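You operate a simulated robot arm through the tools that you are given. There is no shell and no other tool. Be economical: measure what you need, move in short steps, check, and stop when the job is done.

You are at the controls of a simulated two-armed robot. One attempt, no reset.

TASK
Pick up the grey test coupling with the smallest size on its label from the top of the service trolley with one hand, pass it to the other hand and put it on the near end of the grid. Set down upright: grey test coupling.

Only the result counts: the job must be done as asked and must still hold three seconds after the hand-in. Knocking over, shifting, dropping, spilling or breaking anything else fails it.

THE ROBOT
Two 7-joint arms with two-finger parallel grippers on one trunk, on a base that drives. Base frame: it is fixed to the floor where the robot stands at the start and does not move with it; the origin is under the middle of the robot, x ahead of it, y to its left, z up. Lengths are in m, angles in rad, forces in N, time in s.
The left shoulder is at the start at [0.07, 0.189, 1.128], the right one opposite. With the tool pointing down near the work surface each hand reaches from about 0.34 to 0.8 m from the robot's upright axis, wherever it stands, measured 20 degrees to its own side. Places, roughly: near end of the grid [-3.1, -2.1, 0.8]. Payload 3.91 kg a hand.
The tool frame of a hand sits at the grasp point between the pads (the TCP): z along the fingers, y along the line on which they close. The tips reach 0.03 m beyond it. The gripper opens to 0.11 m. The fingers are 0.02 m wide and 0.01 m thick; the gripper's body (0.048 by 0.112 m) begins 0.055 m behind the TCP.
Orientation is told as [roll, pitch, yaw] about the base's x, y, z axes, in that order, counted from this pose: with the fingers straight down and closing along the base's y, the tool's x points along the base's -x, its y along +y and its z along -z.

THE INTERFACE
- The arms move only by the tool servo_tool. It takes "left_deltas", "right_deltas" or both (then of equal length, played together; a hand with none holds still); each is a list of rows, each a list of 2 entries, a list of its own where there are three numbers: the shift along the tool's x, y, z in m, then the turn, a rotation vector about the tool's x, y, z in rad. In form: [[[tx, ty, tz], [rx, ry, rz]], ...]. A call has 1 to 8 rows; each row shifts and turns the commanded pose from where the row before left it, along the tool's axes as they then stand. "left_hand" and "right_hand" are, for a hand that has rows, the closure, from 0 (fully open) to 1 (shut), set as the call begins (left out, the last holds). A row lasts 0.2 s, in which the tool goes at most 0.05 m and 0.15 rad; a call with a longer step from one row to the next is refused whole, and so is a gripper value outside its range. A pose out of reach is approached as far as the arm can. The call stops where the force on the tool passes 40 N (or 10 N more than at its start, if that is more) or the arm is blocked; 0.2 s more then pass. The fingers move at their own pace (about 0.072 m/s each) and stop on an object; they squeeze with about 40 N. The grip force told is the motor's: it shows also when the fingers shut on nothing. Time passes only in rows, and 0.2 s behind the last, so rows that do not move let the fingers close. The reply holds the time, the measured pose of the TCP, the force on the tool along the base axes, the opening and the grip force, in the units named above and with some noise, with the torque about the TCP (base axes, N m) and any sound that the robot's microphone picked up.
- Cameras (640 x 400 px; columns grow to the right, rows downward): "scene" is now at [0.1266, -0.0087, 1.365]; the picture's right is [0.03, -1.00, 0.00], its down [-0.59, -0.02, -0.81] and it looks along [0.81, 0.02, -0.59] (base axes); focal length 214 px, centre (320, 200). "left" rides on the left gripper at [0.072, -0.017, -0.103] in its tool frame; the picture's right is [0.23, 0.97, 0.00], its down [-0.76, 0.18, -0.62] and it looks along [-0.61, 0.14, 0.78] (tool axes); focal length 222 px, centre (320, 200). "right" rides on the right gripper at [0.072, 0.017, -0.103] in its tool frame; the picture's right is [-0.23, 0.97, 0.00], its down [-0.76, -0.18, -0.62] and it looks along [-0.61, -0.14, 0.78] (tool axes); focal length 222 px, centre (320, 200). There is no depth. A picture from a camera that has moved, and an enlarged one, comes with that camera's place and axes in the base frame and with its lens. The place of the scene camera against the robot may be out by one fixed shift of up to 0.025 m in any direction.
- camera(camera): a new picture of that camera. No time passes.
- raise_lower(by): slides the trunk up (or, below 0, down) by that many m; the arms and the scene camera ride with it, the base frame stays. It gives what a move gives, with no picture.
- steer(legs): drives the robot by 1 to 6 legs, each [ahead, turn to the left] in m and rad, along the robot's own axes; the way and the turn of a leg run together, so that a leg with both is an arc; at most 1.5 m and 3.142 rad a leg. The arms and the cameras ride along, it lands a little off, and it stops where it bumps. It gives what a move gives.
- pan_tilt(pan, tilt): turns the head with the scene camera to pan (to the left, within 1.501 rad either way) and tilt (down, from -0.506 to 1.204), counted from straight ahead of the robot. It gives what a move gives.
- zoom(camera, box): a new picture of the part [left, top, right, bottom] of that camera's present view, enlarged. No time passes.
- job_done(): hands the job in; it is judged then, once.

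Go step by step. Nothing tells you exact positions but the pictures and the camera data: compare them with the known pose of the tool, close in by small moves and look again before you grip or let go. The budget is 120 turns and 92 pictures, counting those below and the enlarged ones. Unless the task says otherwise, let go and move clear before handing in, and close with one line.

The tools are called after "Call:" by a JSON object that holds its "name" and its "arguments". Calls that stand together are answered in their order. servo_tool: Moves the arms, as the interface text tells. Its arguments: {"type":"object","properties":{"left_deltas":{"type":"array","items":{"type":"array"}},"left_hand":{"type":"number"},"right_deltas":{"type":"array","items":{"type":"array"}},"right_hand":{"type":"number"}},"required":[]} The other tools are called the same way: raise_lower (by) slides the trunk up or down; steer (legs) drives the base; pan_tilt (pan, tilt) turns the head that bears the scene camera; camera (camera) takes a picture; zoom (camera, box) takes an enlarged picture of a part of a camera's view; job_done () hands the job in.

At the start:

```text
time: 0.0
left_tool_pos: [0.4888, 0.3234, 1.1363]
left_tcp_rot: [0.0, 0.0, 0.001]
left_contact_force: [-0.5, 0.1, -0.1]
left_wrist_torque: [-0.01, -0.03, 0.0]
left_gripper_width: 0.11
left_finger_force: 0.1
right_tool_pos: [0.4725, -0.1516, 1.2547]
right_tcp_rot: [0.001, 0.001, -0.001]
right_contact_force: [0.1, -0.5, -0.1]
right_wrist_torque: [-0.03, 0.01, -0.02]
right_gripper_width: 0.1101
right_finger_force: 0.0
trunk travel left (down, up): [-0.638, 0.302]
robot x, y, heading: [-0.0005, 0.0023, -0.005]
head pan, tilt: [0.026, 0.634]
```

scene: 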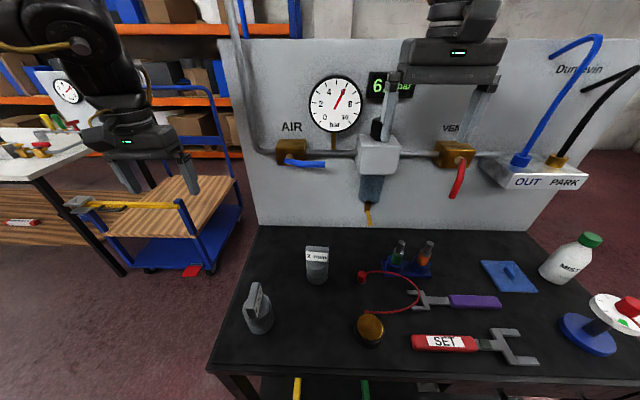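
right: 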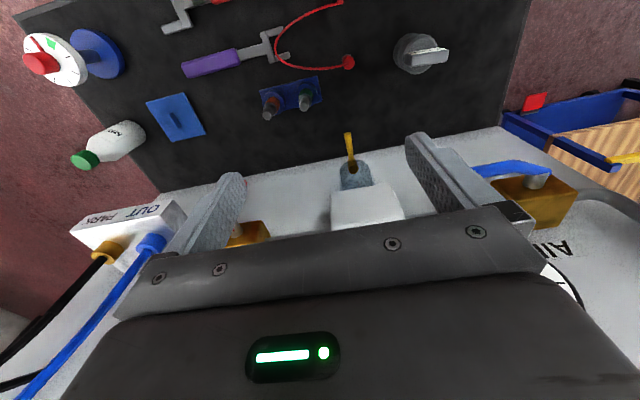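
left: 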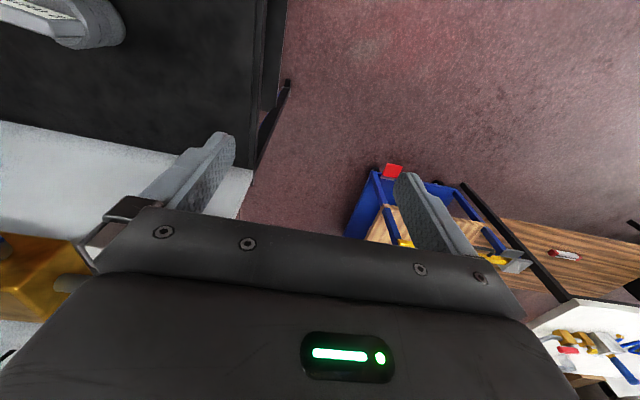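

I see a black-topped unit in front with two grey couplings on it and a gauge panel behind. I'll enlarge the labels first and look around.

Call:
{"name": "zoom", "arguments": {"camera": "scene", "box": [220, 220, 380, 350]}}

Call:
{"name": "pan_tilt", "arguments": {"pan": -1.4, "tilt": 0.5}}

Call:
{"name": "camera", "arguments": {"camera": "scene"}}

```text
3.08 times, centred on (300, 285) of scene
camera zoom: at [0.1266, -0.0087, 1.365], right [0.03, -1.0, 0.0], down [-0.59, -0.02, -0.81], along [0.81, 0.02, -0.59], focal length 660 px, centre (382, -62)
```

zoom: 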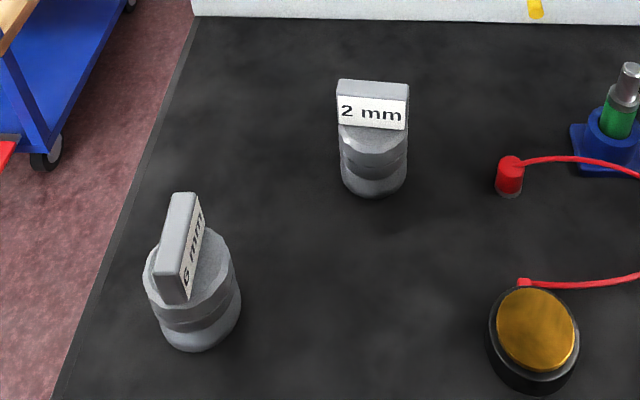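

```text
time: 1.6
left_tool_pos: [0.4881, 0.323, 1.1377]
left_tcp_rot: [0.0, 0.0, 0.0]
left_contact_force: [0.7, 0.3, 0.1]
left_wrist_torque: [0.0, -0.01, 0.03]
left_gripper_width: 0.1098
left_finger_force: 0.0
right_tool_pos: [0.4723, -0.152, 1.2554]
right_tcp_rot: [-0.001, -0.001, 0.001]
right_contact_force: [0.2, 0.4, 0.3]
right_wrist_torque: [-0.01, -0.03, -0.01]
right_gripper_width: 0.1102
right_finger_force: 0.1
trunk travel left (down, up): [-0.638, 0.302]
robot x, y, heading: [0.0011, 0.0024, 0.002]
head pan, tilt: [-1.4, 0.499]
```

```text
87 pictures are left
camera scene: at [0.0549, -0.1005, 1.377], right [-0.99, -0.17, 0.0], down [-0.08, 0.47, -0.88], along [0.15, -0.87, -0.48], focal length 214 px, centre (320, 200)
```

scene: 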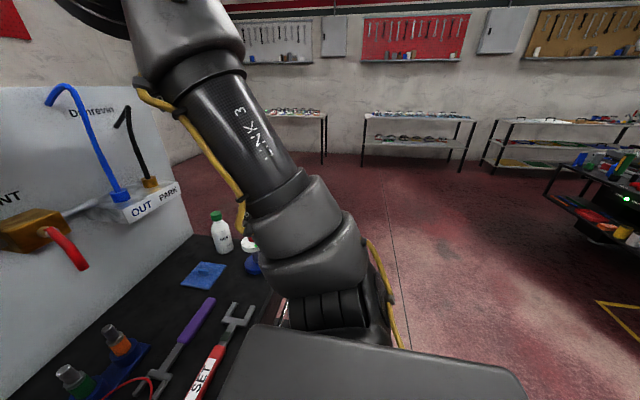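

The front unit carries a 2 mm and a 6 mm coupling; 2 mm is the candidate near (0.48, 0.0). I'll look toward the grid, and at the near bench area for further couplings.

Call:
{"name": "pan_tilt", "arguments": {"pan": -1.5, "tilt": 0.3}}

Call:
{"name": "zoom", "arguments": {"camera": "scene", "box": [440, 100, 640, 300]}}

Call:
{"name": "pan_tilt", "arguments": {"pan": 0.0, "tilt": 1.0}}

Call:
{"name": "camera", "arguments": {"camera": "scene"}}

```text
time: 2.3
left_tool_pos: [0.4882, 0.3237, 1.1357]
left_tcp_rot: [0.001, 0.001, 0.0]
left_contact_force: [-0.6, -0.1, -0.2]
left_wrist_torque: [-0.01, -0.02, 0.01]
left_gripper_width: 0.11
left_finger_force: 0.1
right_tool_pos: [0.4718, -0.1513, 1.2563]
right_tcp_rot: [0.001, 0.0, 0.001]
right_contact_force: [0.8, -0.4, -0.5]
right_wrist_torque: [0.04, -0.06, 0.0]
right_gripper_width: 0.1102
right_finger_force: 0.0
trunk travel left (down, up): [-0.638, 0.302]
robot x, y, heading: [0.001, 0.0003, -0.002]
head pan, tilt: [-1.499, 0.3]
```

```text
2.00 times, centred on (540, 200) of scene
camera zoom: at [0.046, -0.104, 1.3954], right [-1.0, -0.07, 0.0], down [-0.02, 0.3, -0.96], along [0.07, -0.95, -0.3], focal length 429 px, centre (-120, 200)
```

zoom: 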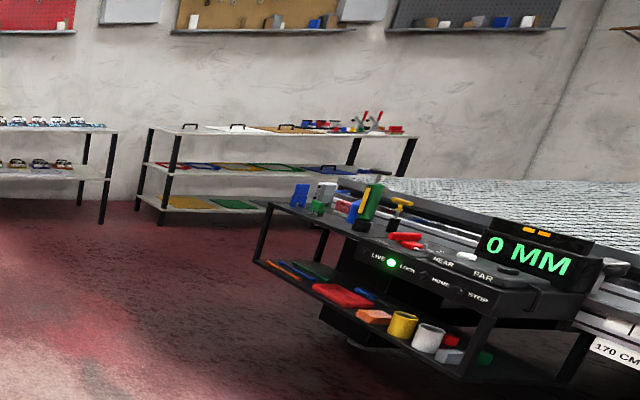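

```text
time: 3.9
left_tool_pos: [0.4888, 0.3223, 1.1359]
left_tcp_rot: [-0.001, 0.0, 0.0]
left_contact_force: [0.3, -1.2, -0.2]
left_wrist_torque: [-0.01, 0.02, 0.02]
left_gripper_width: 0.1101
left_finger_force: 0.0
right_tool_pos: [0.4726, -0.1526, 1.2558]
right_tcp_rot: [0.0, 0.0, 0.0]
right_contact_force: [-0.2, 0.2, 0.1]
right_wrist_torque: [0.02, -0.04, -0.04]
right_gripper_width: 0.1099
right_finger_force: 0.1
trunk travel left (down, up): [-0.638, 0.302]
robot x, y, heading: [-0.0006, 0.0031, 0.001]
head pan, tilt: [0.0, 1.0]
```

```text
85 pictures are left
camera scene: at [0.109, -0.0109, 1.3359], right [0.0, -1.0, 0.0], down [-0.84, 0.0, -0.54], along [0.54, 0.0, -0.84], focal length 214 px, centre (320, 200)
```

scene: 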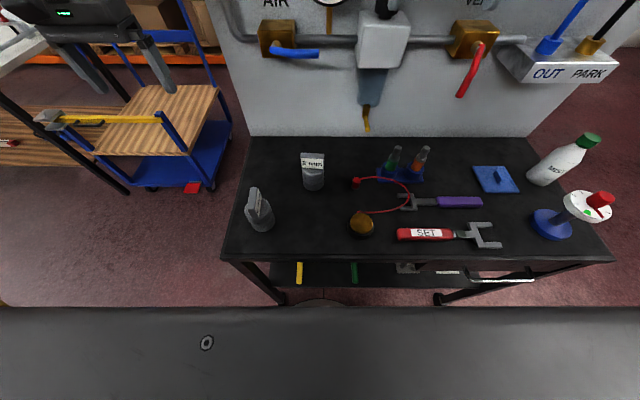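

The grid is the pale bed behind-right, for later. First I move the right hand aside and yaw the left hand so it can grip the 2 mm coupling's slab across its thickness.

Call:
{"name": "servo_tool", "arguments": {"left_deltas": [[[0, 0, 0], [0, 0, 0.1428]], [[0, 0, 0], [0, 0, 0.1428]], [[0, 0, 0], [0, 0, 0.1428]], [[0, 0, 0], [0, 0, 0.1428]], [[0, 0, 0], [0, 0, 0.1428]], [[0, 0, 0], [0, 0, 0.1428]], [[0, 0, 0], [0, 0, 0.1428]], [[0, 0, 0], [0, 0, 0.1428]]], "right_deltas": [[[0, -0.02, 0], [0, 0, 0]], [[0, -0.02, 0], [0, 0, 0]], [[0, -0.02, 0], [0, 0, 0]], [[0, -0.02, 0], [0, 0, 0]], [[0, -0.02, 0], [0, 0, 0]], [[0, -0.02, 0], [0, 0, 0]], [[0, -0.02, 0], [0, 0, 0]], [[0, 0, 0], [0, 0, 0]]]}}

Call:
{"name": "servo_tool", "arguments": {"left_deltas": [[[0, 0, 0], [0, 0, 0.1428]], [[0, 0, 0], [0, 0, 0.1428]], [[0, 0, 0], [0, 0, 0.1428]], [[-0.04, 0, 0], [0, 0, 0]], [[-0.04, 0, 0], [0, 0, 0]], [[-0.04, 0, 0], [0, 0, 0]], [[-0.04, 0, 0], [0, 0, 0]], [[-0.04, 0, 0], [0, 0, 0]]]}}

Call:
{"name": "camera", "arguments": {"camera": "left"}}

Call:
{"name": "camera", "arguments": {"camera": "scene"}}

```text
time: 5.7
left_tool_pos: [0.4883, 0.3244, 1.1364]
left_tcp_rot: [-0.001, 0.001, -1.144]
left_contact_force: [-1.1, 0.5, -0.4]
left_wrist_torque: [-0.03, -0.03, -0.01]
left_gripper_width: 0.11
left_finger_force: 0.1
right_tool_pos: [0.4715, -0.2892, 1.2556]
right_tcp_rot: [0.0, 0.001, 0.001]
right_contact_force: [-0.4, 0.4, 0.1]
right_wrist_torque: [-0.04, 0.02, 0.01]
right_gripper_width: 0.1101
right_finger_force: 0.1
trunk travel left (down, up): [-0.638, 0.302]
robot x, y, heading: [-0.0023, 0.0024, -0.002]
head pan, tilt: [0.0, 1.0]
```

```text
time: 7.5
left_tool_pos: [0.4422, 0.2337, 1.1039]
left_tcp_rot: [0.001, -0.003, -1.571]
left_contact_force: [-0.8, 0.7, 0.4]
left_wrist_torque: [0.06, -0.03, -0.01]
left_gripper_width: 0.1099
left_finger_force: 0.1
left hand out of reach, approached as far as the arm can: row 4, 5, 6, 7, 8
right_tool_pos: [0.4719, -0.2895, 1.2558]
right_tcp_rot: [0.0, -0.001, 0.001]
right_contact_force: [-0.2, -0.5, -0.4]
right_wrist_torque: [0.02, -0.01, 0.04]
right_gripper_width: 0.11
right_finger_force: 0.0
trunk travel left (down, up): [-0.638, 0.302]
robot x, y, heading: [0.0016, -0.0001, -0.002]
head pan, tilt: [0.0, 1.0]
```

```text
84 pictures are left
camera left: at [0.4264, 0.3071, 1.2081], right [0.97, 0.23, 0.0], down [0.18, -0.76, 0.63], along [0.14, -0.61, -0.78], focal length 222 px, centre (320, 200)
```

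left: 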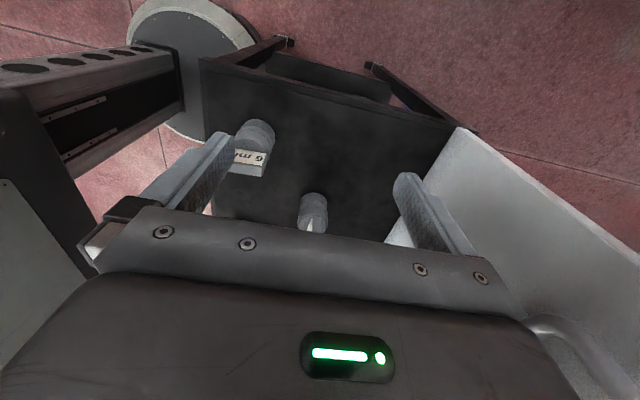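

```text
83 pictures are left
camera scene: at [0.1089, -0.0108, 1.3359], right [0.0, -1.0, 0.0], down [-0.84, 0.0, -0.54], along [0.54, 0.0, -0.84], focal length 214 px, centre (320, 200)
```

scene: 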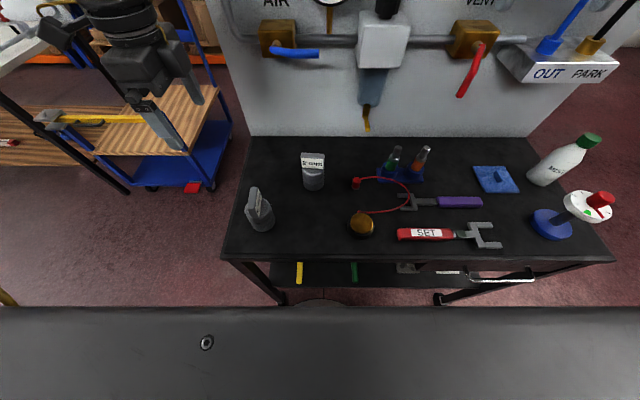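

The left hand can't reach the centre with that yaw. New plan: left hand approaches from the robot's side tilted 45°, gripping the cylindrical body across y, and right takes the slab from above. I return the left yaw and back the robot up about 0.2 m.

Call:
{"name": "servo_tool", "arguments": {"left_deltas": [[[0.04, 0, 0], [0, 0, -0.1428]], [[0.04, 0, 0], [0, 0, -0.1428]], [[0, 0, 0], [0, 0, -0.1428]], [[0, 0, 0], [0, 0, -0.1428]], [[0, 0, 0], [0, 0, -0.1428]], [[0, 0, 0], [0, 0, -0.1428]], [[0, 0, 0], [0, 0, -0.1428]], [[0, 0, 0], [0, 0, -0.1428]]]}}

Call:
{"name": "servo_tool", "arguments": {"left_deltas": [[[0, 0, 0], [0, 0, -0.1428]], [[0, 0, 0], [0, 0, -0.1428]], [[0, 0, 0], [0, 0, -0.1428]]]}}

Call:
{"name": "steer", "arguments": {"legs": [[-0.2, 0]]}}

Call:
{"name": "pan_tilt", "arguments": {"pan": 0.0, "tilt": 0.7}}

Call:
{"name": "camera", "arguments": {"camera": "scene"}}

Call:
{"name": "zoom", "arguments": {"camera": "scene", "box": [240, 200, 360, 275]}}

```text
time: 9.3
left_tool_pos: [0.4378, 0.314, 1.1061]
left_tcp_rot: [0.0, 0.001, -0.425]
left_contact_force: [-0.5, -0.3, -0.4]
left_wrist_torque: [0.02, 0.02, -0.02]
left_gripper_width: 0.1097
left_finger_force: 0.1
right_tool_pos: [0.4718, -0.29, 1.2558]
right_tcp_rot: [0.001, 0.001, 0.001]
right_contact_force: [0.2, -0.9, -0.2]
right_wrist_torque: [-0.01, 0.0, -0.04]
right_gripper_width: 0.1098
right_finger_force: 0.1
trunk travel left (down, up): [-0.638, 0.302]
robot x, y, heading: [0.0008, 0.0004, 0.002]
head pan, tilt: [0.0, 1.0]
```

```text
time: 10.1
left_tool_pos: [0.4377, 0.3119, 1.1062]
left_tcp_rot: [0.001, 0.0, 0.003]
left_contact_force: [0.7, -0.6, 0.3]
left_wrist_torque: [0.01, 0.0, 0.02]
left_gripper_width: 0.1099
left_finger_force: 0.0
right_tool_pos: [0.4728, -0.2909, 1.2558]
right_tcp_rot: [-0.001, 0.0, -0.001]
right_contact_force: [-0.4, 0.6, 0.6]
right_wrist_torque: [0.04, 0.02, 0.03]
right_gripper_width: 0.1098
right_finger_force: 0.1
trunk travel left (down, up): [-0.638, 0.302]
robot x, y, heading: [-0.0004, 0.0014, 0.004]
head pan, tilt: [0.0, 1.0]
```

```text
time: 11.7
left_tool_pos: [0.2423, 0.3121, 1.1062]
left_tcp_rot: [0.0, 0.003, -0.001]
left_contact_force: [0.0, 0.4, 0.6]
left_wrist_torque: [-0.03, 0.0, 0.0]
left_gripper_width: 0.1103
left_finger_force: 0.0
right_tool_pos: [0.2759, -0.2913, 1.2548]
right_tcp_rot: [0.0, 0.0, -0.001]
right_contact_force: [0.8, 0.5, 0.3]
right_wrist_torque: [-0.01, 0.03, 0.01]
right_gripper_width: 0.11
right_finger_force: 0.1
trunk travel left (down, up): [-0.638, 0.302]
robot x, y, heading: [-0.1972, 0.0051, -0.001]
head pan, tilt: [0.0, 1.0]
```

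```text
time: 12.5
left_tool_pos: [0.2426, 0.3127, 1.1056]
left_tcp_rot: [0.001, -0.001, -0.002]
left_contact_force: [-0.7, 0.5, 0.0]
left_wrist_torque: [0.01, 0.0, 0.01]
left_gripper_width: 0.1098
left_finger_force: 0.0
right_tool_pos: [0.2746, -0.291, 1.2564]
right_tcp_rot: [0.0, 0.001, -0.001]
right_contact_force: [-0.1, -0.6, 1.1]
right_wrist_torque: [-0.01, 0.01, 0.01]
right_gripper_width: 0.1102
right_finger_force: 0.1
trunk travel left (down, up): [-0.638, 0.302]
robot x, y, heading: [-0.1979, 0.002, 0.002]
head pan, tilt: [0.0, 0.7]
```

```text
82 pictures are left
camera scene: at [-0.0729, -0.011, 1.3593], right [0.0, -1.0, 0.0], down [-0.64, 0.0, -0.76], along [0.76, 0.0, -0.64], focal length 214 px, centre (320, 200)
```

scene: 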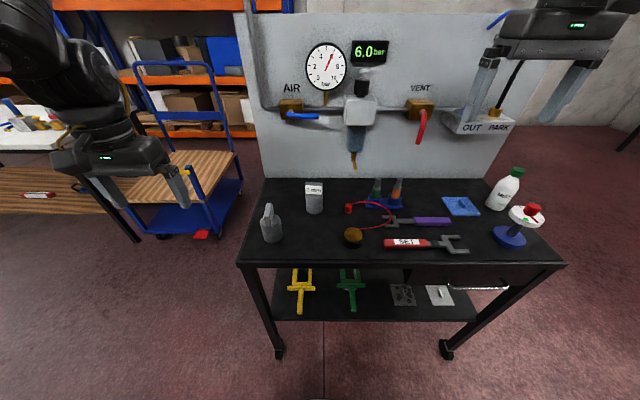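

```text
5.33 times, centred on (300, 238) of scene
camera zoom: at [-0.0729, -0.011, 1.3593], right [0.0, -1.0, 0.0], down [-0.64, 0.0, -0.76], along [0.76, 0.0, -0.64], focal length 1144 px, centre (427, 0)
```

zoom: 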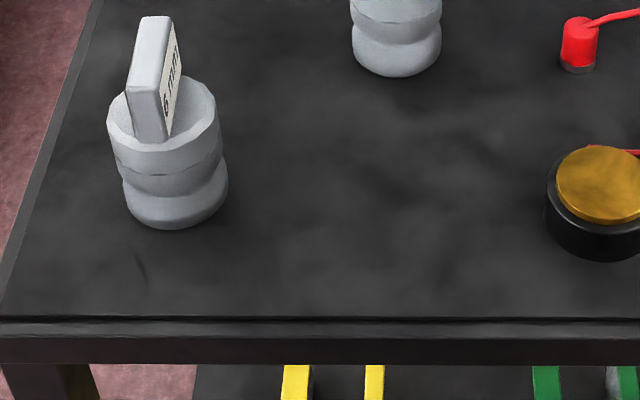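

The trolley top checks out at z≈0.85 and the 2 mm coupling's axis at about (0.486, 0.009). I pitch the left hand 45° forward and bring it behind and above the coupling.

Call:
{"name": "servo_tool", "arguments": {"left_deltas": [[[-0.045, 0, 0], [0, 0, 0]], [[-0.045, 0, 0], [0, 0, 0]], [[0, -0.04, 0], [0, -0.1309, 0]], [[0, -0.04, 0], [0, -0.1309, 0]], [[0, -0.04, 0], [0, -0.1309, 0]], [[0, -0.04, 0], [0, -0.1309, 0]], [[0, -0.04, 0], [0, -0.1309, 0]], [[0, -0.04, 0], [0, -0.1309, 0]]]}}

Call:
{"name": "camera", "arguments": {"camera": "left"}}

Call:
{"name": "camera", "arguments": {"camera": "scene"}}

```text
time: 14.3
left_tool_pos: [0.3712, 0.2216, 1.1813]
left_tcp_rot: [0.0, -0.787, -0.005]
left_contact_force: [0.5, -0.8, 0.1]
left_wrist_torque: [-0.01, 0.02, 0.01]
left_gripper_width: 0.1101
left_finger_force: 0.0
left hand out of reach, approached as far as the arm can: row 2, 5, 6, 7, 8
right_tool_pos: [0.2735, -0.2907, 1.2548]
right_tcp_rot: [0.001, 0.0, -0.003]
right_contact_force: [0.2, -0.3, -0.3]
right_wrist_torque: [0.01, 0.02, -0.02]
right_gripper_width: 0.11
right_finger_force: 0.0
trunk travel left (down, up): [-0.638, 0.302]
robot x, y, heading: [-0.1942, -0.0009, -0.001]
head pan, tilt: [0.0, 0.7]
```

```text
80 pictures are left
camera left: at [0.2467, 0.2048, 1.2041], right [-0.16, 0.97, -0.16], down [0.1, 0.18, 0.98], along [0.98, 0.14, -0.12], focal length 222 px, centre (320, 200)
```

left: 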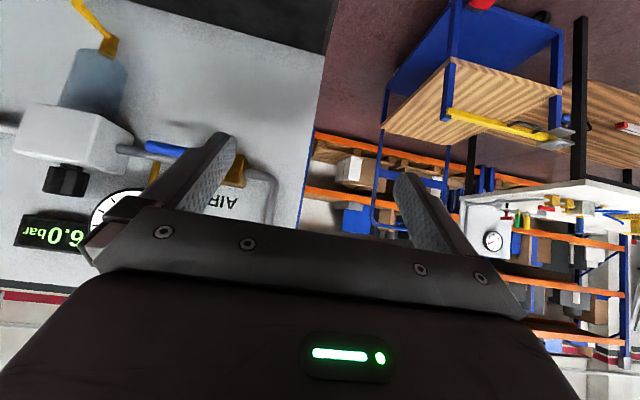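

```text
79 pictures are left
camera scene: at [-0.0729, -0.0106, 1.3593], right [0.0, -1.0, 0.0], down [-0.64, 0.0, -0.77], along [0.77, 0.0, -0.64], focal length 214 px, centre (320, 200)
```

scene: 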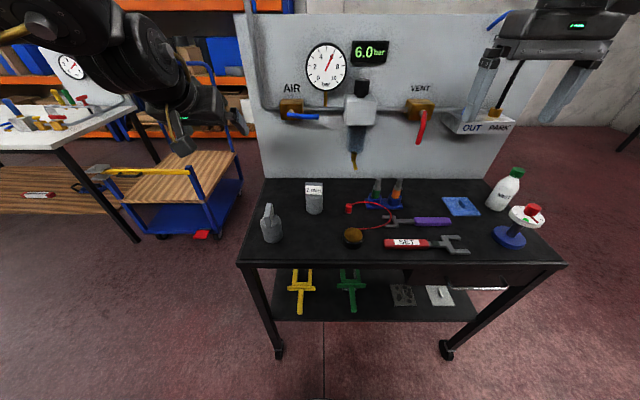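

The left hand is too near the robot's midline to reach. Turning the robot right ~0.35 rad puts the coupling 20° on its left side, where the left arm reaches well.

Call:
{"name": "steer", "arguments": {"legs": [[0, -0.35]]}}

Call:
{"name": "camera", "arguments": {"camera": "left"}}

Call:
{"name": "camera", "arguments": {"camera": "scene"}}

```text
time: 15.7
left_tool_pos: [0.4118, 0.0171, 1.1801]
left_tcp_rot: [-0.001, -0.783, -0.347]
left_contact_force: [0.3, -0.5, -0.1]
left_wrist_torque: [-0.01, -0.02, 0.02]
left_gripper_width: 0.1096
left_finger_force: 0.1
right_tool_pos: [0.1488, -0.4314, 1.2546]
right_tcp_rot: [0.0, 0.0, -0.346]
right_contact_force: [-0.8, 0.4, 1.1]
right_wrist_torque: [0.01, -0.01, -0.03]
right_gripper_width: 0.1103
right_finger_force: 0.0
trunk travel left (down, up): [-0.638, 0.302]
robot x, y, heading: [-0.1986, -0.0005, -0.341]
head pan, tilt: [0.0, 0.7]
```

```text
78 pictures are left
camera left: at [0.2896, 0.0437, 1.2039], right [0.18, 0.97, -0.16], down [0.15, 0.13, 0.98], along [0.97, -0.2, -0.12], focal length 222 px, centre (320, 200)
```

left: 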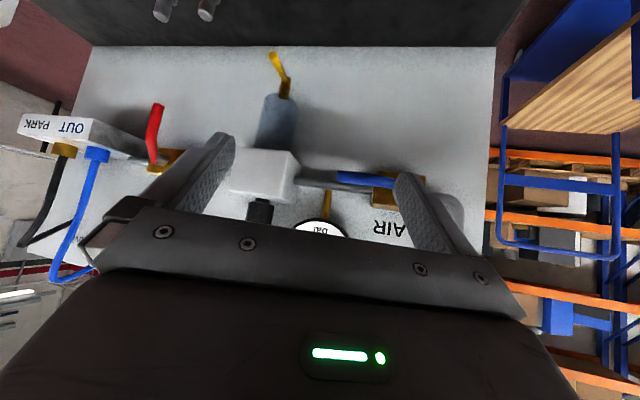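

```text
77 pictures are left
camera scene: at [-0.0803, -0.0559, 1.3593], right [-0.34, -0.94, 0.0], down [-0.61, 0.22, -0.76], along [0.72, -0.26, -0.64], focal length 214 px, centre (320, 200)
```

scene: 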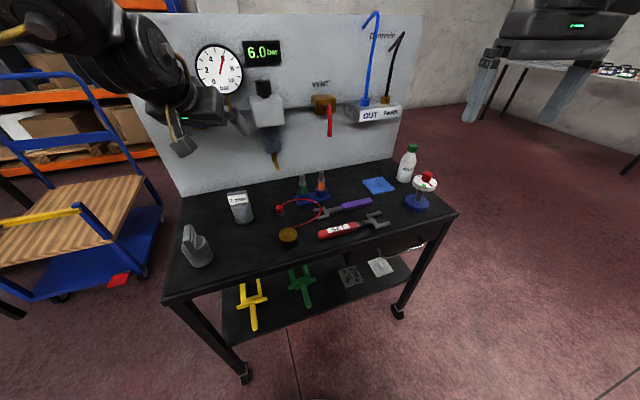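

Now the left hand is over the workspace. I yaw it back to point along +x and lower it part way behind the coupling.

Call:
{"name": "servo_tool", "arguments": {"left_deltas": [[[0, 0, 0], [-0.082, 0, -0.082]], [[0, 0, 0], [-0.082, 0, -0.082]], [[0, 0, 0], [-0.082, 0, -0.082]], [[0.035, 0, 0.01], [0, 0, 0]], [[0.035, 0, 0.01], [0, 0, 0]], [[0.035, 0, 0.01], [0, 0, 0]]]}}

Call:
{"name": "camera", "arguments": {"camera": "left"}}

Call:
{"name": "camera", "arguments": {"camera": "scene"}}

```text
time: 17.1
left_tool_pos: [0.5008, 0.1158, 1.1261]
left_tcp_rot: [-0.001, -0.782, 0.0]
left_contact_force: [0.0, 0.0, 0.3]
left_wrist_torque: [0.01, -0.02, 0.01]
left_gripper_width: 0.1101
left_finger_force: 0.0
left hand out of reach, approached as far as the arm can: row 1, 2, 3, 4, 5, 6
right_tool_pos: [0.1504, -0.4325, 1.2543]
right_tcp_rot: [0.0, 0.003, -0.346]
right_contact_force: [-0.3, -0.2, -0.6]
right_wrist_torque: [-0.01, 0.01, 0.01]
right_gripper_width: 0.11
right_finger_force: 0.1
trunk travel left (down, up): [-0.638, 0.302]
robot x, y, heading: [-0.1957, 0.0021, -0.347]
head pan, tilt: [0.0, 0.7]
```

```text
76 pictures are left
camera left: at [0.3762, 0.0995, 1.15], right [-0.16, 0.97, -0.16], down [0.1, 0.18, 0.98], along [0.98, 0.14, -0.13], focal length 222 px, centre (320, 200)
```

left: 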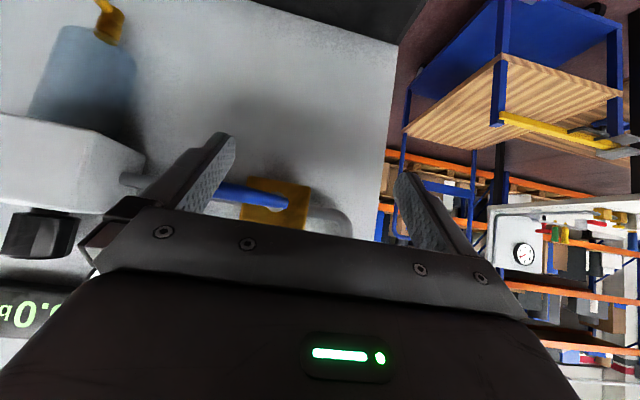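

```text
75 pictures are left
camera scene: at [-0.0796, -0.0559, 1.3593], right [-0.34, -0.94, 0.0], down [-0.61, 0.22, -0.76], along [0.72, -0.26, -0.64], focal length 214 px, centre (320, 200)
```

scene: 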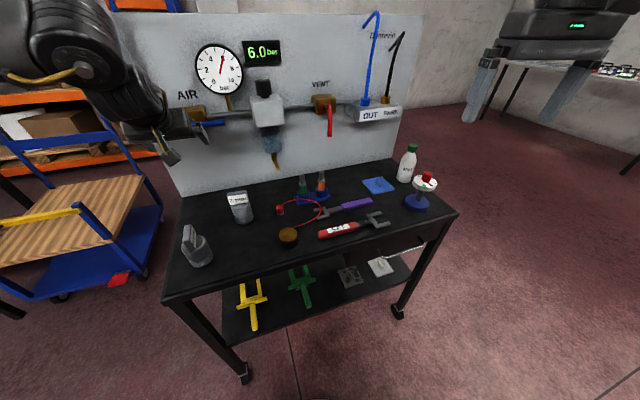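

The tilted pose wants the hand farther out and the shoulder higher. I raise the trunk and back up a bit more before retrying.

Call:
{"name": "raise_lower", "arguments": {"by": 0.2}}

Call:
{"name": "steer", "arguments": {"legs": [[-0.12, 0]]}}

Call:
{"name": "servo_tool", "arguments": {"left_deltas": [[[0.03, -0.005, 0.0], [0, 0, 0]], [[0.03, -0.02, 0.0], [0, 0, 0]], [[0.03, -0.02, 0.0], [0, 0, 0]], [[0.03, -0.02, 0.0], [0, 0, 0]]]}}

```text
time: 19.3
left_tool_pos: [0.4996, 0.1168, 1.3273]
left_tcp_rot: [0.002, -0.783, -0.002]
left_contact_force: [0.3, 0.0, -0.4]
left_wrist_torque: [-0.03, -0.01, 0.0]
left_gripper_width: 0.11
left_finger_force: 0.1
right_tool_pos: [0.1488, -0.4328, 1.4546]
right_tcp_rot: [0.0, 0.0, -0.346]
right_contact_force: [-0.4, -0.1, -0.7]
right_wrist_torque: [-0.01, 0.01, -0.02]
right_gripper_width: 0.1101
right_finger_force: 0.1
trunk travel left (down, up): [-0.838, 0.102]
robot x, y, heading: [-0.1954, 0.0014, -0.347]
head pan, tilt: [0.0, 0.7]
```

```text
time: 20.6
left_tool_pos: [0.3869, 0.1555, 1.3254]
left_tcp_rot: [0.002, -0.782, -0.005]
left_contact_force: [0.5, 0.2, 0.2]
left_wrist_torque: [-0.04, -0.01, -0.01]
left_gripper_width: 0.1101
left_finger_force: 0.1
right_tool_pos: [0.0368, -0.3922, 1.4532]
right_tcp_rot: [0.0, 0.003, -0.346]
right_contact_force: [0.8, -0.5, 0.2]
right_wrist_torque: [0.01, -0.01, 0.03]
right_gripper_width: 0.1099
right_finger_force: 0.0
trunk travel left (down, up): [-0.838, 0.102]
robot x, y, heading: [-0.3127, 0.0415, -0.348]
head pan, tilt: [0.0, 0.7]
```

```text
time: 21.6
left_tool_pos: [0.4063, 0.1258, 1.2628]
left_tcp_rot: [0.002, -0.782, -0.004]
left_contact_force: [0.1, 0.3, 0.1]
left_wrist_torque: [-0.01, 0.0, 0.0]
left_gripper_width: 0.1098
left_finger_force: 0.1
left hand out of reach, approached as far as the arm can: row 1, 2, 3, 4
right_tool_pos: [0.0345, -0.3917, 1.4533]
right_tcp_rot: [0.0, -0.001, -0.348]
right_contact_force: [0.1, 0.2, -0.1]
right_wrist_torque: [-0.02, 0.03, -0.01]
right_gripper_width: 0.11
right_finger_force: 0.0
trunk travel left (down, up): [-0.838, 0.102]
robot x, y, heading: [-0.308, 0.0415, -0.351]
head pan, tilt: [0.0, 0.7]
```

Still limited. I probe straight down from here to learn how the reach limit behaves for this tilt.

Call:
{"name": "servo_tool", "arguments": {"left_deltas": [[[0.03, -0.01, 0.03], [0, 0, 0]], [[0.03, -0.01, 0.03], [0, 0, 0]], [[0.03, -0.01, 0.03], [0, 0, 0]]]}}

Call:
{"name": "camera", "arguments": {"camera": "scene"}}

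```text
time: 22.4
left_tool_pos: [0.4076, 0.1277, 1.2471]
left_tcp_rot: [0.005, -0.779, -0.007]
left_contact_force: [-0.6, -0.4, -0.6]
left_wrist_torque: [0.02, 0.01, -0.01]
left_gripper_width: 0.11
left_finger_force: 0.2
left hand out of reach, approached as far as the arm can: row 1, 2, 3
right_tool_pos: [0.0338, -0.3914, 1.4544]
right_tcp_rot: [0.0, -0.001, -0.348]
right_contact_force: [0.3, -1.0, 0.9]
right_wrist_torque: [-0.02, 0.0, -0.01]
right_gripper_width: 0.11
right_finger_force: 0.0
trunk travel left (down, up): [-0.838, 0.102]
robot x, y, heading: [-0.3132, 0.0439, -0.35]
head pan, tilt: [0.0, 0.7]
```

```text
74 pictures are left
camera scene: at [-0.1954, -0.0154, 1.5593], right [-0.34, -0.94, 0.0], down [-0.61, 0.22, -0.76], along [0.72, -0.26, -0.64], focal length 214 px, centre (320, 200)
```

scene: 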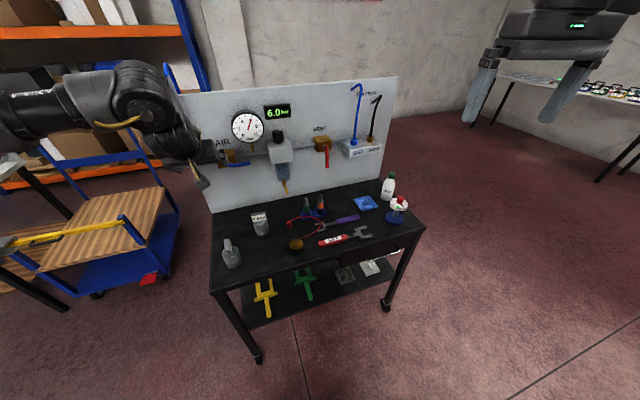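

The left forearm comes in from the left, so a forward tilt doesn't suit it. New plan: pick the slab top-down with the left hand (natural pose), then hand over in free air to a tilted right hand. I set the left hand upright again and drive a bit closer.

Call:
{"name": "servo_tool", "arguments": {"left_deltas": [[[0, 0, -0.03], [0, 0.1309, 0]], [[0, 0, -0.02], [0, 0.1309, 0]], [[0, 0, 0], [0, 0.1309, 0]], [[0, 0, 0], [0, 0.1309, 0]], [[0, 0, 0], [0, 0.1309, 0]], [[0, 0, 0], [0, 0.1245, 0]]]}}

Call:
{"name": "steer", "arguments": {"legs": [[0.2, 0]]}}

Call:
{"name": "raise_lower", "arguments": {"by": -0.1}}

Call:
{"name": "camera", "arguments": {"camera": "left"}}

Call:
{"name": "camera", "arguments": {"camera": "scene"}}

```text
time: 23.8
left_tool_pos: [0.3403, 0.1771, 1.2562]
left_tcp_rot: [-0.004, -0.003, -0.002]
left_contact_force: [0.0, -0.4, 0.3]
left_wrist_torque: [0.02, 0.03, 0.02]
left_gripper_width: 0.1099
left_finger_force: 0.1
left hand out of reach, approached as far as the arm can: row 3, 4, 5, 6
right_tool_pos: [0.0339, -0.3914, 1.4552]
right_tcp_rot: [0.001, 0.002, -0.348]
right_contact_force: [-0.8, 0.3, -0.5]
right_wrist_torque: [-0.01, -0.01, 0.03]
right_gripper_width: 0.1098
right_finger_force: 0.0
trunk travel left (down, up): [-0.838, 0.102]
robot x, y, heading: [-0.3112, 0.0454, -0.346]
head pan, tilt: [0.0, 0.7]
```

```text
time: 25.3
left_tool_pos: [0.5194, 0.1111, 1.2574]
left_tcp_rot: [-0.003, -0.012, -0.003]
left_contact_force: [-0.5, 0.1, 1.6]
left_wrist_torque: [0.01, -0.06, -0.02]
left_gripper_width: 0.1099
left_finger_force: 0.0
right_tool_pos: [0.2125, -0.4569, 1.457]
right_tcp_rot: [0.001, -0.004, -0.348]
right_contact_force: [-0.3, -0.3, 0.5]
right_wrist_torque: [-0.02, -0.01, -0.01]
right_gripper_width: 0.11
right_finger_force: 0.0
trunk travel left (down, up): [-0.838, 0.102]
robot x, y, heading: [-0.1281, -0.0187, -0.352]
head pan, tilt: [0.0, 0.7]
```

```text
time: 26.7
left_tool_pos: [0.5229, 0.1081, 1.1558]
left_tcp_rot: [-0.003, -0.007, -0.004]
left_contact_force: [-0.2, 0.8, -0.1]
left_wrist_torque: [-0.03, 0.02, 0.0]
left_gripper_width: 0.11
left_finger_force: 0.1
right_tool_pos: [0.217, -0.4584, 1.3549]
right_tcp_rot: [0.0, 0.001, -0.346]
right_contact_force: [-0.2, -0.2, 0.5]
right_wrist_torque: [-0.04, 0.0, -0.01]
right_gripper_width: 0.1099
right_finger_force: 0.1
trunk travel left (down, up): [-0.738, 0.202]
robot x, y, heading: [-0.1259, -0.0227, -0.348]
head pan, tilt: [0.0, 0.7]
```

```text
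73 pictures are left
camera left: at [0.4499, 0.0925, 1.2608], right [-0.22, 0.97, 0.0], down [0.76, 0.18, 0.63], along [0.61, 0.14, -0.78], focal length 222 px, centre (320, 200)
```

left: 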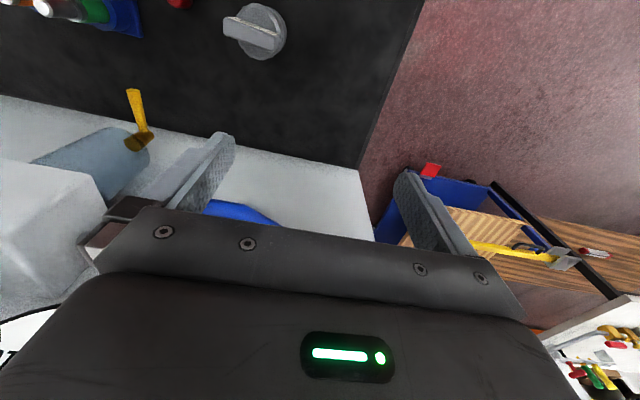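

```text
72 pictures are left
camera scene: at [-0.0114, -0.082, 1.4593], right [-0.34, -0.94, 0.0], down [-0.61, 0.22, -0.76], along [0.72, -0.26, -0.64], focal length 214 px, centre (320, 200)
```

scene: 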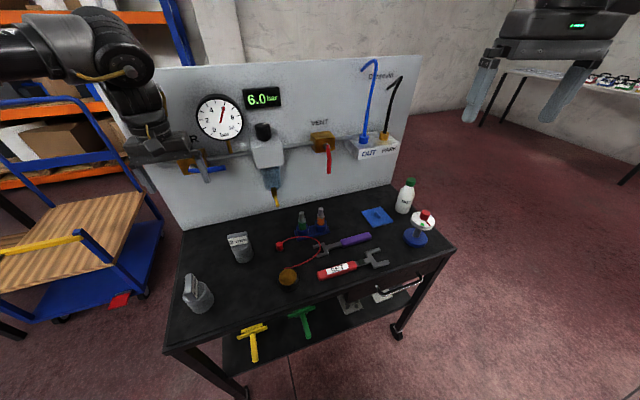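

The coupling shows near (0.48, 0.025) from the wrist camera. I back off the panel, then move over it and down a bit, and look again.

Call:
{"name": "servo_tool", "arguments": {"left_deltas": [[[0.04, 0, 0], [0, 0, 0]], [[0.02, -0.03, 0.01], [0, 0, 0]], [[0, -0.03, 0.03], [0, 0, 0]], [[0, -0.02, 0.02], [0, 0, 0]]]}}

Call:
{"name": "camera", "arguments": {"camera": "left"}}

Call:
{"name": "camera", "arguments": {"camera": "scene"}}

```text
time: 27.7
left_tool_pos: [0.469, 0.0453, 1.095]
left_tcp_rot: [-0.009, -0.005, -0.003]
left_contact_force: [-1.1, 0.1, 0.4]
left_wrist_torque: [0.0, 0.02, -0.01]
left_gripper_width: 0.11
left_finger_force: 0.0
left hand out of reach, approached as far as the arm can: row 3, 4
right_tool_pos: [0.2178, -0.4566, 1.3545]
right_tcp_rot: [-0.002, 0.001, -0.347]
right_contact_force: [-0.4, 0.8, 0.3]
right_wrist_torque: [-0.02, -0.03, -0.03]
right_gripper_width: 0.11
right_finger_force: 0.0
trunk travel left (down, up): [-0.738, 0.202]
robot x, y, heading: [-0.1274, -0.024, -0.343]
head pan, tilt: [0.0, 0.7]
```

```text
71 pictures are left
camera left: at [0.3959, 0.03, 1.199], right [-0.22, 0.97, -0.01], down [0.76, 0.18, 0.63], along [0.61, 0.13, -0.78], focal length 222 px, centre (320, 200)
```

left: 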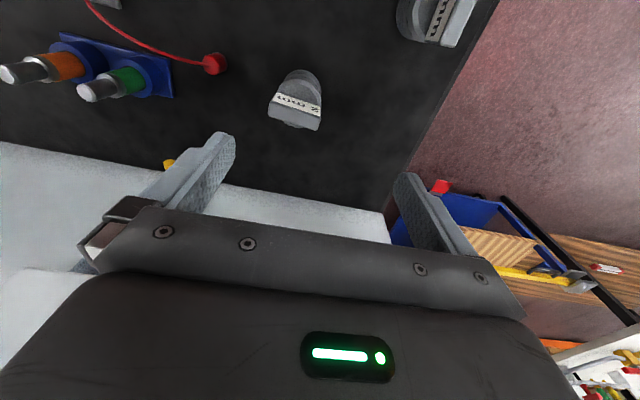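

```text
70 pictures are left
camera scene: at [-0.0115, -0.0801, 1.4594], right [-0.34, -0.94, 0.0], down [-0.61, 0.22, -0.77], along [0.72, -0.26, -0.64], focal length 214 px, centre (320, 200)
```

scene: 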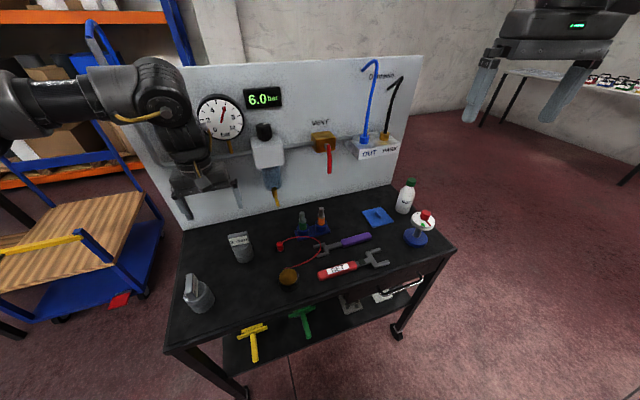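

The slab runs almost along y, centred near (0.478, 0.016). To make the left arm comfortable I reposition the robot to about (-0.1, -0.175) with heading 0, so that the coupling lies ~20° to its left.

Call:
{"name": "steer", "arguments": {"legs": [[-0.3, 0], [0, -0.85], [0.27, 0], [0, 1.195]]}}

Call:
{"name": "servo_tool", "arguments": {"left_deltas": [[[0, 0, -0.02], [0, 0, 0.115]], [[0, 0, -0.02], [0, 0, 0.115]], [[0, 0, -0.02], [0, 0, 0.115]]]}}

Call:
{"name": "raise_lower", "arguments": {"by": -0.1}}

Call:
{"name": "camera", "arguments": {"camera": "scene"}}

```text
time: 36.4
left_tool_pos: [0.2266, 0.1009, 1.0952]
left_tcp_rot: [-0.005, -0.006, 0.358]
left_contact_force: [-0.4, -0.5, 0.5]
left_wrist_torque: [0.0, 0.02, 0.02]
left_gripper_width: 0.11
left_finger_force: 0.1
right_tool_pos: [0.166, -0.4562, 1.3555]
right_tcp_rot: [0.0, 0.0, 0.014]
right_contact_force: [0.8, -0.6, 0.1]
right_wrist_torque: [0.0, 0.0, 0.0]
right_gripper_width: 0.11
right_finger_force: 0.0
trunk travel left (down, up): [-0.738, 0.202]
robot x, y, heading: [-0.3109, -0.174, 0.018]
head pan, tilt: [0.0, 0.7]
```

```text
time: 37.2
left_tool_pos: [0.2143, 0.1138, 1.1495]
left_tcp_rot: [-0.006, -0.011, 0.009]
left_contact_force: [-0.3, 0.7, 0.4]
left_wrist_torque: [0.02, -0.01, 0.0]
left_gripper_width: 0.1099
left_finger_force: 0.0
left hand out of reach, approached as far as the arm can: row 1, 2, 3
right_tool_pos: [0.1677, -0.4563, 1.3562]
right_tcp_rot: [-0.001, 0.001, 0.014]
right_contact_force: [-0.8, -0.1, -0.2]
right_wrist_torque: [0.01, 0.0, 0.04]
right_gripper_width: 0.1099
right_finger_force: 0.1
trunk travel left (down, up): [-0.738, 0.202]
robot x, y, heading: [-0.3097, -0.1739, 0.013]
head pan, tilt: [0.0, 0.7]
```

```text
time: 38.5
left_tool_pos: [0.215, 0.1115, 1.0507]
left_tcp_rot: [-0.007, -0.011, 0.013]
left_contact_force: [-0.1, 0.0, 0.2]
left_wrist_torque: [-0.01, -0.01, -0.04]
left_gripper_width: 0.1099
left_finger_force: 0.1
right_tool_pos: [0.1677, -0.4565, 1.2558]
right_tcp_rot: [0.0, -0.001, 0.013]
right_contact_force: [0.8, 1.1, 0.1]
right_wrist_torque: [-0.03, 0.02, 0.0]
right_gripper_width: 0.1099
right_finger_force: 0.0
trunk travel left (down, up): [-0.638, 0.302]
robot x, y, heading: [-0.3062, -0.1733, 0.013]
head pan, tilt: [0.0, 0.7]
```

```text
69 pictures are left
camera scene: at [-0.1845, -0.1822, 1.3594], right [0.01, -1.0, 0.0], down [-0.64, -0.01, -0.76], along [0.76, 0.01, -0.64], focal length 214 px, centre (320, 200)
```

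scene: 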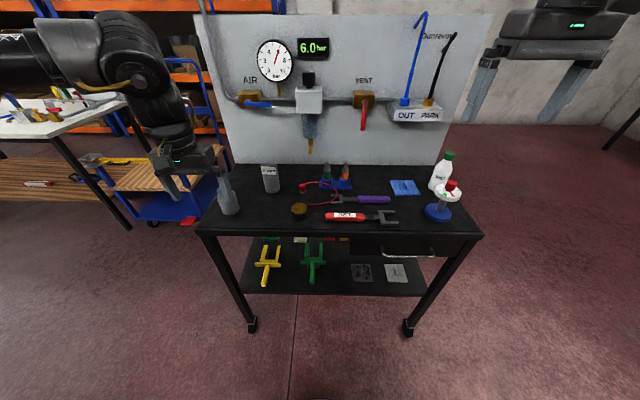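

The arm seems to have slid into an awkward elbow configuration. I go back toward its starting pose to free it.

Call:
{"name": "servo_tool", "arguments": {"left_deltas": [[[0.02, 0.02, -0.03], [0, 0, 0]], [[0.02, 0.02, -0.03], [0, 0, 0]], [[0.0, 0.02, -0.02], [0, 0, 0]], [[0, 0.03, 0], [0, 0, 0]]]}}

Call:
{"name": "camera", "arguments": {"camera": "scene"}}

```text
time: 39.5
left_tool_pos: [0.1712, 0.2024, 1.1336]
left_tcp_rot: [-0.008, -0.011, 0.012]
left_contact_force: [-0.7, 0.3, -1.2]
left_wrist_torque: [-0.03, -0.01, 0.0]
left_gripper_width: 0.1099
left_finger_force: 0.1
right_tool_pos: [0.1682, -0.456, 1.2562]
right_tcp_rot: [-0.002, 0.0, 0.016]
right_contact_force: [0.1, 0.1, 0.4]
right_wrist_torque: [-0.04, 0.01, 0.02]
right_gripper_width: 0.1098
right_finger_force: 0.1
trunk travel left (down, up): [-0.638, 0.302]
robot x, y, heading: [-0.3109, -0.1716, 0.013]
head pan, tilt: [0.0, 0.7]
```

```text
68 pictures are left
camera scene: at [-0.1851, -0.1805, 1.3594], right [0.01, -1.0, 0.0], down [-0.64, -0.01, -0.77], along [0.77, 0.01, -0.64], focal length 214 px, centre (320, 200)
```

scene: 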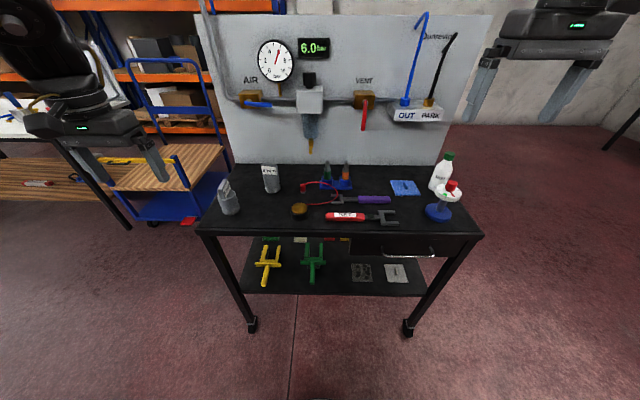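

The arm is free again. I drive forward 0.22 and shift the left hand inwards.

Call:
{"name": "steer", "arguments": {"legs": [[0.22, -0.013]]}}

Call:
{"name": "servo_tool", "arguments": {"left_deltas": [[[0, -0.04, 0], [0, 0, 0]], [[0, -0.04, 0], [0, 0, 0]], [[-0.02, -0.04, 0], [0, 0, 0]], [[-0.02, -0.04, 0.02], [0, 0, 0]], [[-0.02, -0.02, 0.03], [0, 0, 0]]]}}

Call:
{"name": "camera", "arguments": {"camera": "left"}}

Call:
{"name": "camera", "arguments": {"camera": "scene"}}

```text
time: 41.2
left_tool_pos: [0.3996, 0.1942, 1.1327]
left_tcp_rot: [-0.007, -0.012, -0.008]
left_contact_force: [0.4, 0.2, -0.6]
left_wrist_torque: [0.03, 0.03, 0.01]
left_gripper_width: 0.11
left_finger_force: 0.1
right_tool_pos: [0.3825, -0.4634, 1.2558]
right_tcp_rot: [-0.001, 0.0, -0.003]
right_contact_force: [0.5, 0.3, -0.4]
right_wrist_torque: [-0.01, 0.0, 0.02]
right_gripper_width: 0.1102
right_finger_force: 0.0
trunk travel left (down, up): [-0.638, 0.302]
robot x, y, heading: [-0.0847, -0.1694, -0.002]
head pan, tilt: [0.0, 0.7]
```

```text
time: 42.4
left_tool_pos: [0.4045, 0.0779, 1.0715]
left_tcp_rot: [-0.009, -0.01, -0.005]
left_contact_force: [0.1, 1.1, -0.8]
left_wrist_torque: [0.0, 0.02, -0.01]
left_gripper_width: 0.1099
left_finger_force: 0.0
left hand out of reach, approached as far as the arm can: row 3, 4, 5
right_tool_pos: [0.3866, -0.4627, 1.2538]
right_tcp_rot: [0.001, 0.0, -0.003]
right_contact_force: [-0.2, 0.0, -0.3]
right_wrist_torque: [0.0, 0.03, -0.02]
right_gripper_width: 0.1103
right_finger_force: 0.0
trunk travel left (down, up): [-0.638, 0.302]
robot x, y, heading: [-0.088, -0.1712, -0.003]
head pan, tilt: [0.0, 0.7]
```

```text
67 pictures are left
camera left: at [0.3319, 0.0628, 1.1749], right [-0.22, 0.98, -0.01], down [0.76, 0.18, 0.63], along [0.62, 0.13, -0.78], focal length 222 px, centre (320, 200)
```

left: 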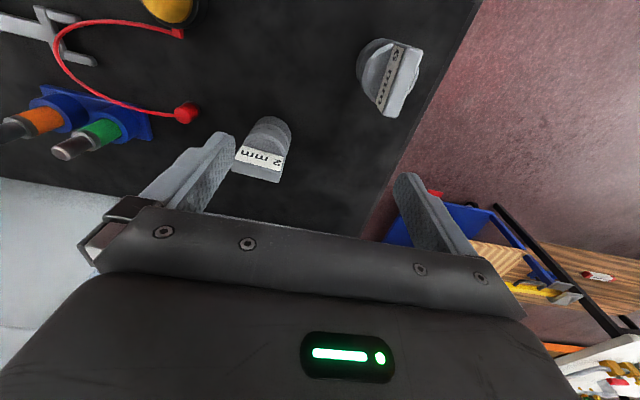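

```text
66 pictures are left
camera scene: at [0.0388, -0.1831, 1.3591], right [0.0, -1.0, 0.0], down [-0.65, 0.0, -0.76], along [0.76, 0.0, -0.65], focal length 214 px, centre (320, 200)
```

scene: 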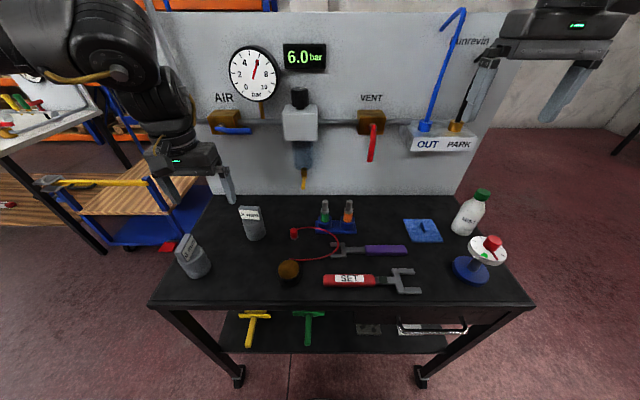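

I test whether lower helps: outward slightly then down and inwards.

Call:
{"name": "raise_lower", "arguments": {"by": 0.1}}

Call:
{"name": "servo_tool", "arguments": {"left_deltas": [[[0, 0.03, 0.03], [0, 0, 0]], [[0, 0, 0.04], [0, 0, 0]], [[0, 0, 0.04], [0, 0, 0]]]}}

Call:
{"name": "servo_tool", "arguments": {"left_deltas": [[[0, -0.03, 0.0], [0, 0, 0]], [[0, -0.03, 0.0], [0, 0, 0]], [[0, -0.03, 0.0], [0, 0, 0]]]}}

```text
time: 43.8
left_tool_pos: [0.4042, 0.0776, 1.1724]
left_tcp_rot: [-0.009, -0.011, -0.006]
left_contact_force: [0.1, 0.9, 0.2]
left_wrist_torque: [0.01, -0.02, -0.01]
left_gripper_width: 0.1099
left_finger_force: 0.0
right_tool_pos: [0.3834, -0.4638, 1.3541]
right_tcp_rot: [0.001, 0.0, -0.003]
right_contact_force: [0.3, 0.1, 0.0]
right_wrist_torque: [0.01, 0.0, -0.01]
right_gripper_width: 0.1101
right_finger_force: 0.1
trunk travel left (down, up): [-0.738, 0.202]
robot x, y, heading: [-0.0882, -0.1706, -0.002]
head pan, tilt: [0.0, 0.7]
```

```text
time: 44.5
left_tool_pos: [0.4083, 0.1055, 1.062]
left_tcp_rot: [-0.008, -0.011, -0.007]
left_contact_force: [0.0, -0.2, 0.1]
left_wrist_torque: [0.02, 0.02, 0.01]
left_gripper_width: 0.1099
left_finger_force: 0.0
right_tool_pos: [0.3846, -0.4645, 1.3547]
right_tcp_rot: [0.0, 0.003, -0.003]
right_contact_force: [1.2, 0.0, 0.0]
right_wrist_torque: [-0.02, 0.04, 0.0]
right_gripper_width: 0.11
right_finger_force: 0.0
trunk travel left (down, up): [-0.738, 0.202]
robot x, y, heading: [-0.0871, -0.1698, -0.004]
head pan, tilt: [0.0, 0.7]
```

```text
time: 45.4
left_tool_pos: [0.3908, 0.0513, 1.0659]
left_tcp_rot: [-0.012, -0.013, -0.004]
left_contact_force: [-0.2, -0.4, -0.1]
left_wrist_torque: [0.01, -0.02, 0.01]
left_gripper_width: 0.1097
left_finger_force: 0.1
left hand out of reach, approached as far as the arm can: row 2, 3
right_tool_pos: [0.3804, -0.4629, 1.3558]
right_tcp_rot: [-0.001, -0.001, -0.003]
right_contact_force: [-0.2, -0.2, -0.2]
right_wrist_torque: [0.0, -0.01, 0.02]
right_gripper_width: 0.1103
right_finger_force: 0.1
trunk travel left (down, up): [-0.738, 0.202]
robot x, y, heading: [-0.0874, -0.1735, -0.001]
head pan, tilt: [0.0, 0.7]
```

Lower relative to the shoulder gives more inward reach. I raise the trunk fully and bring the hand down over the coupling.

Call:
{"name": "raise_lower", "arguments": {"by": 0.19}}

Call:
{"name": "servo_tool", "arguments": {"left_deltas": [[[0, 0.03, 0.04], [0, 0, 0]], [[-0.02, 0, 0.04], [0, 0, 0]], [[-0.02, 0, 0.04], [0, 0, 0]], [[-0.02, 0, 0.04], [0, 0, 0]], [[0, -0.03, 0.02], [0, 0, 0]], [[0, -0.03, 0], [0, 0, 0]]]}}

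Call:
{"name": "camera", "arguments": {"camera": "left"}}

```text
time: 47.4
left_tool_pos: [0.3941, 0.05, 1.255]
left_tcp_rot: [-0.013, -0.012, -0.006]
left_contact_force: [0.6, -0.7, 0.1]
left_wrist_torque: [0.0, 0.05, -0.01]
left_gripper_width: 0.11
left_finger_force: 0.1
right_tool_pos: [0.383, -0.4638, 1.5448]
right_tcp_rot: [-0.001, 0.001, -0.004]
right_contact_force: [0.1, -0.2, 0.0]
right_wrist_torque: [0.0, 0.0, -0.02]
right_gripper_width: 0.1101
right_finger_force: 0.1
trunk travel left (down, up): [-0.928, 0.012]
robot x, y, heading: [-0.0879, -0.1694, -0.005]
head pan, tilt: [0.0, 0.7]
```

```text
time: 48.8
left_tool_pos: [0.4024, 0.0996, 1.1426]
left_tcp_rot: [-0.011, -0.014, -0.007]
left_contact_force: [-0.1, -0.8, 0.0]
left_wrist_torque: [0.03, 0.02, 0.0]
left_gripper_width: 0.11
left_finger_force: 0.0
left hand out of reach, approached as far as the arm can: row 2, 3, 4, 5, 6
right_tool_pos: [0.3829, -0.4658, 1.5444]
right_tcp_rot: [0.001, -0.001, -0.004]
right_contact_force: [-0.6, 0.0, 0.3]
right_wrist_torque: [-0.01, 0.02, 0.01]
right_gripper_width: 0.1102
right_finger_force: 0.1
trunk travel left (down, up): [-0.928, 0.012]
robot x, y, heading: [-0.0884, -0.1682, 0.001]
head pan, tilt: [0.0, 0.7]
```

```text
65 pictures are left
camera left: at [0.329, 0.0838, 1.2454], right [-0.22, 0.98, -0.01], down [0.75, 0.18, 0.63], along [0.62, 0.13, -0.78], focal length 222 px, centre (320, 200)
```

left: 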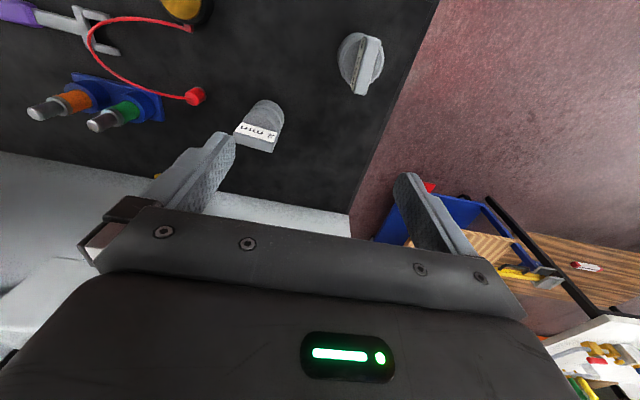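

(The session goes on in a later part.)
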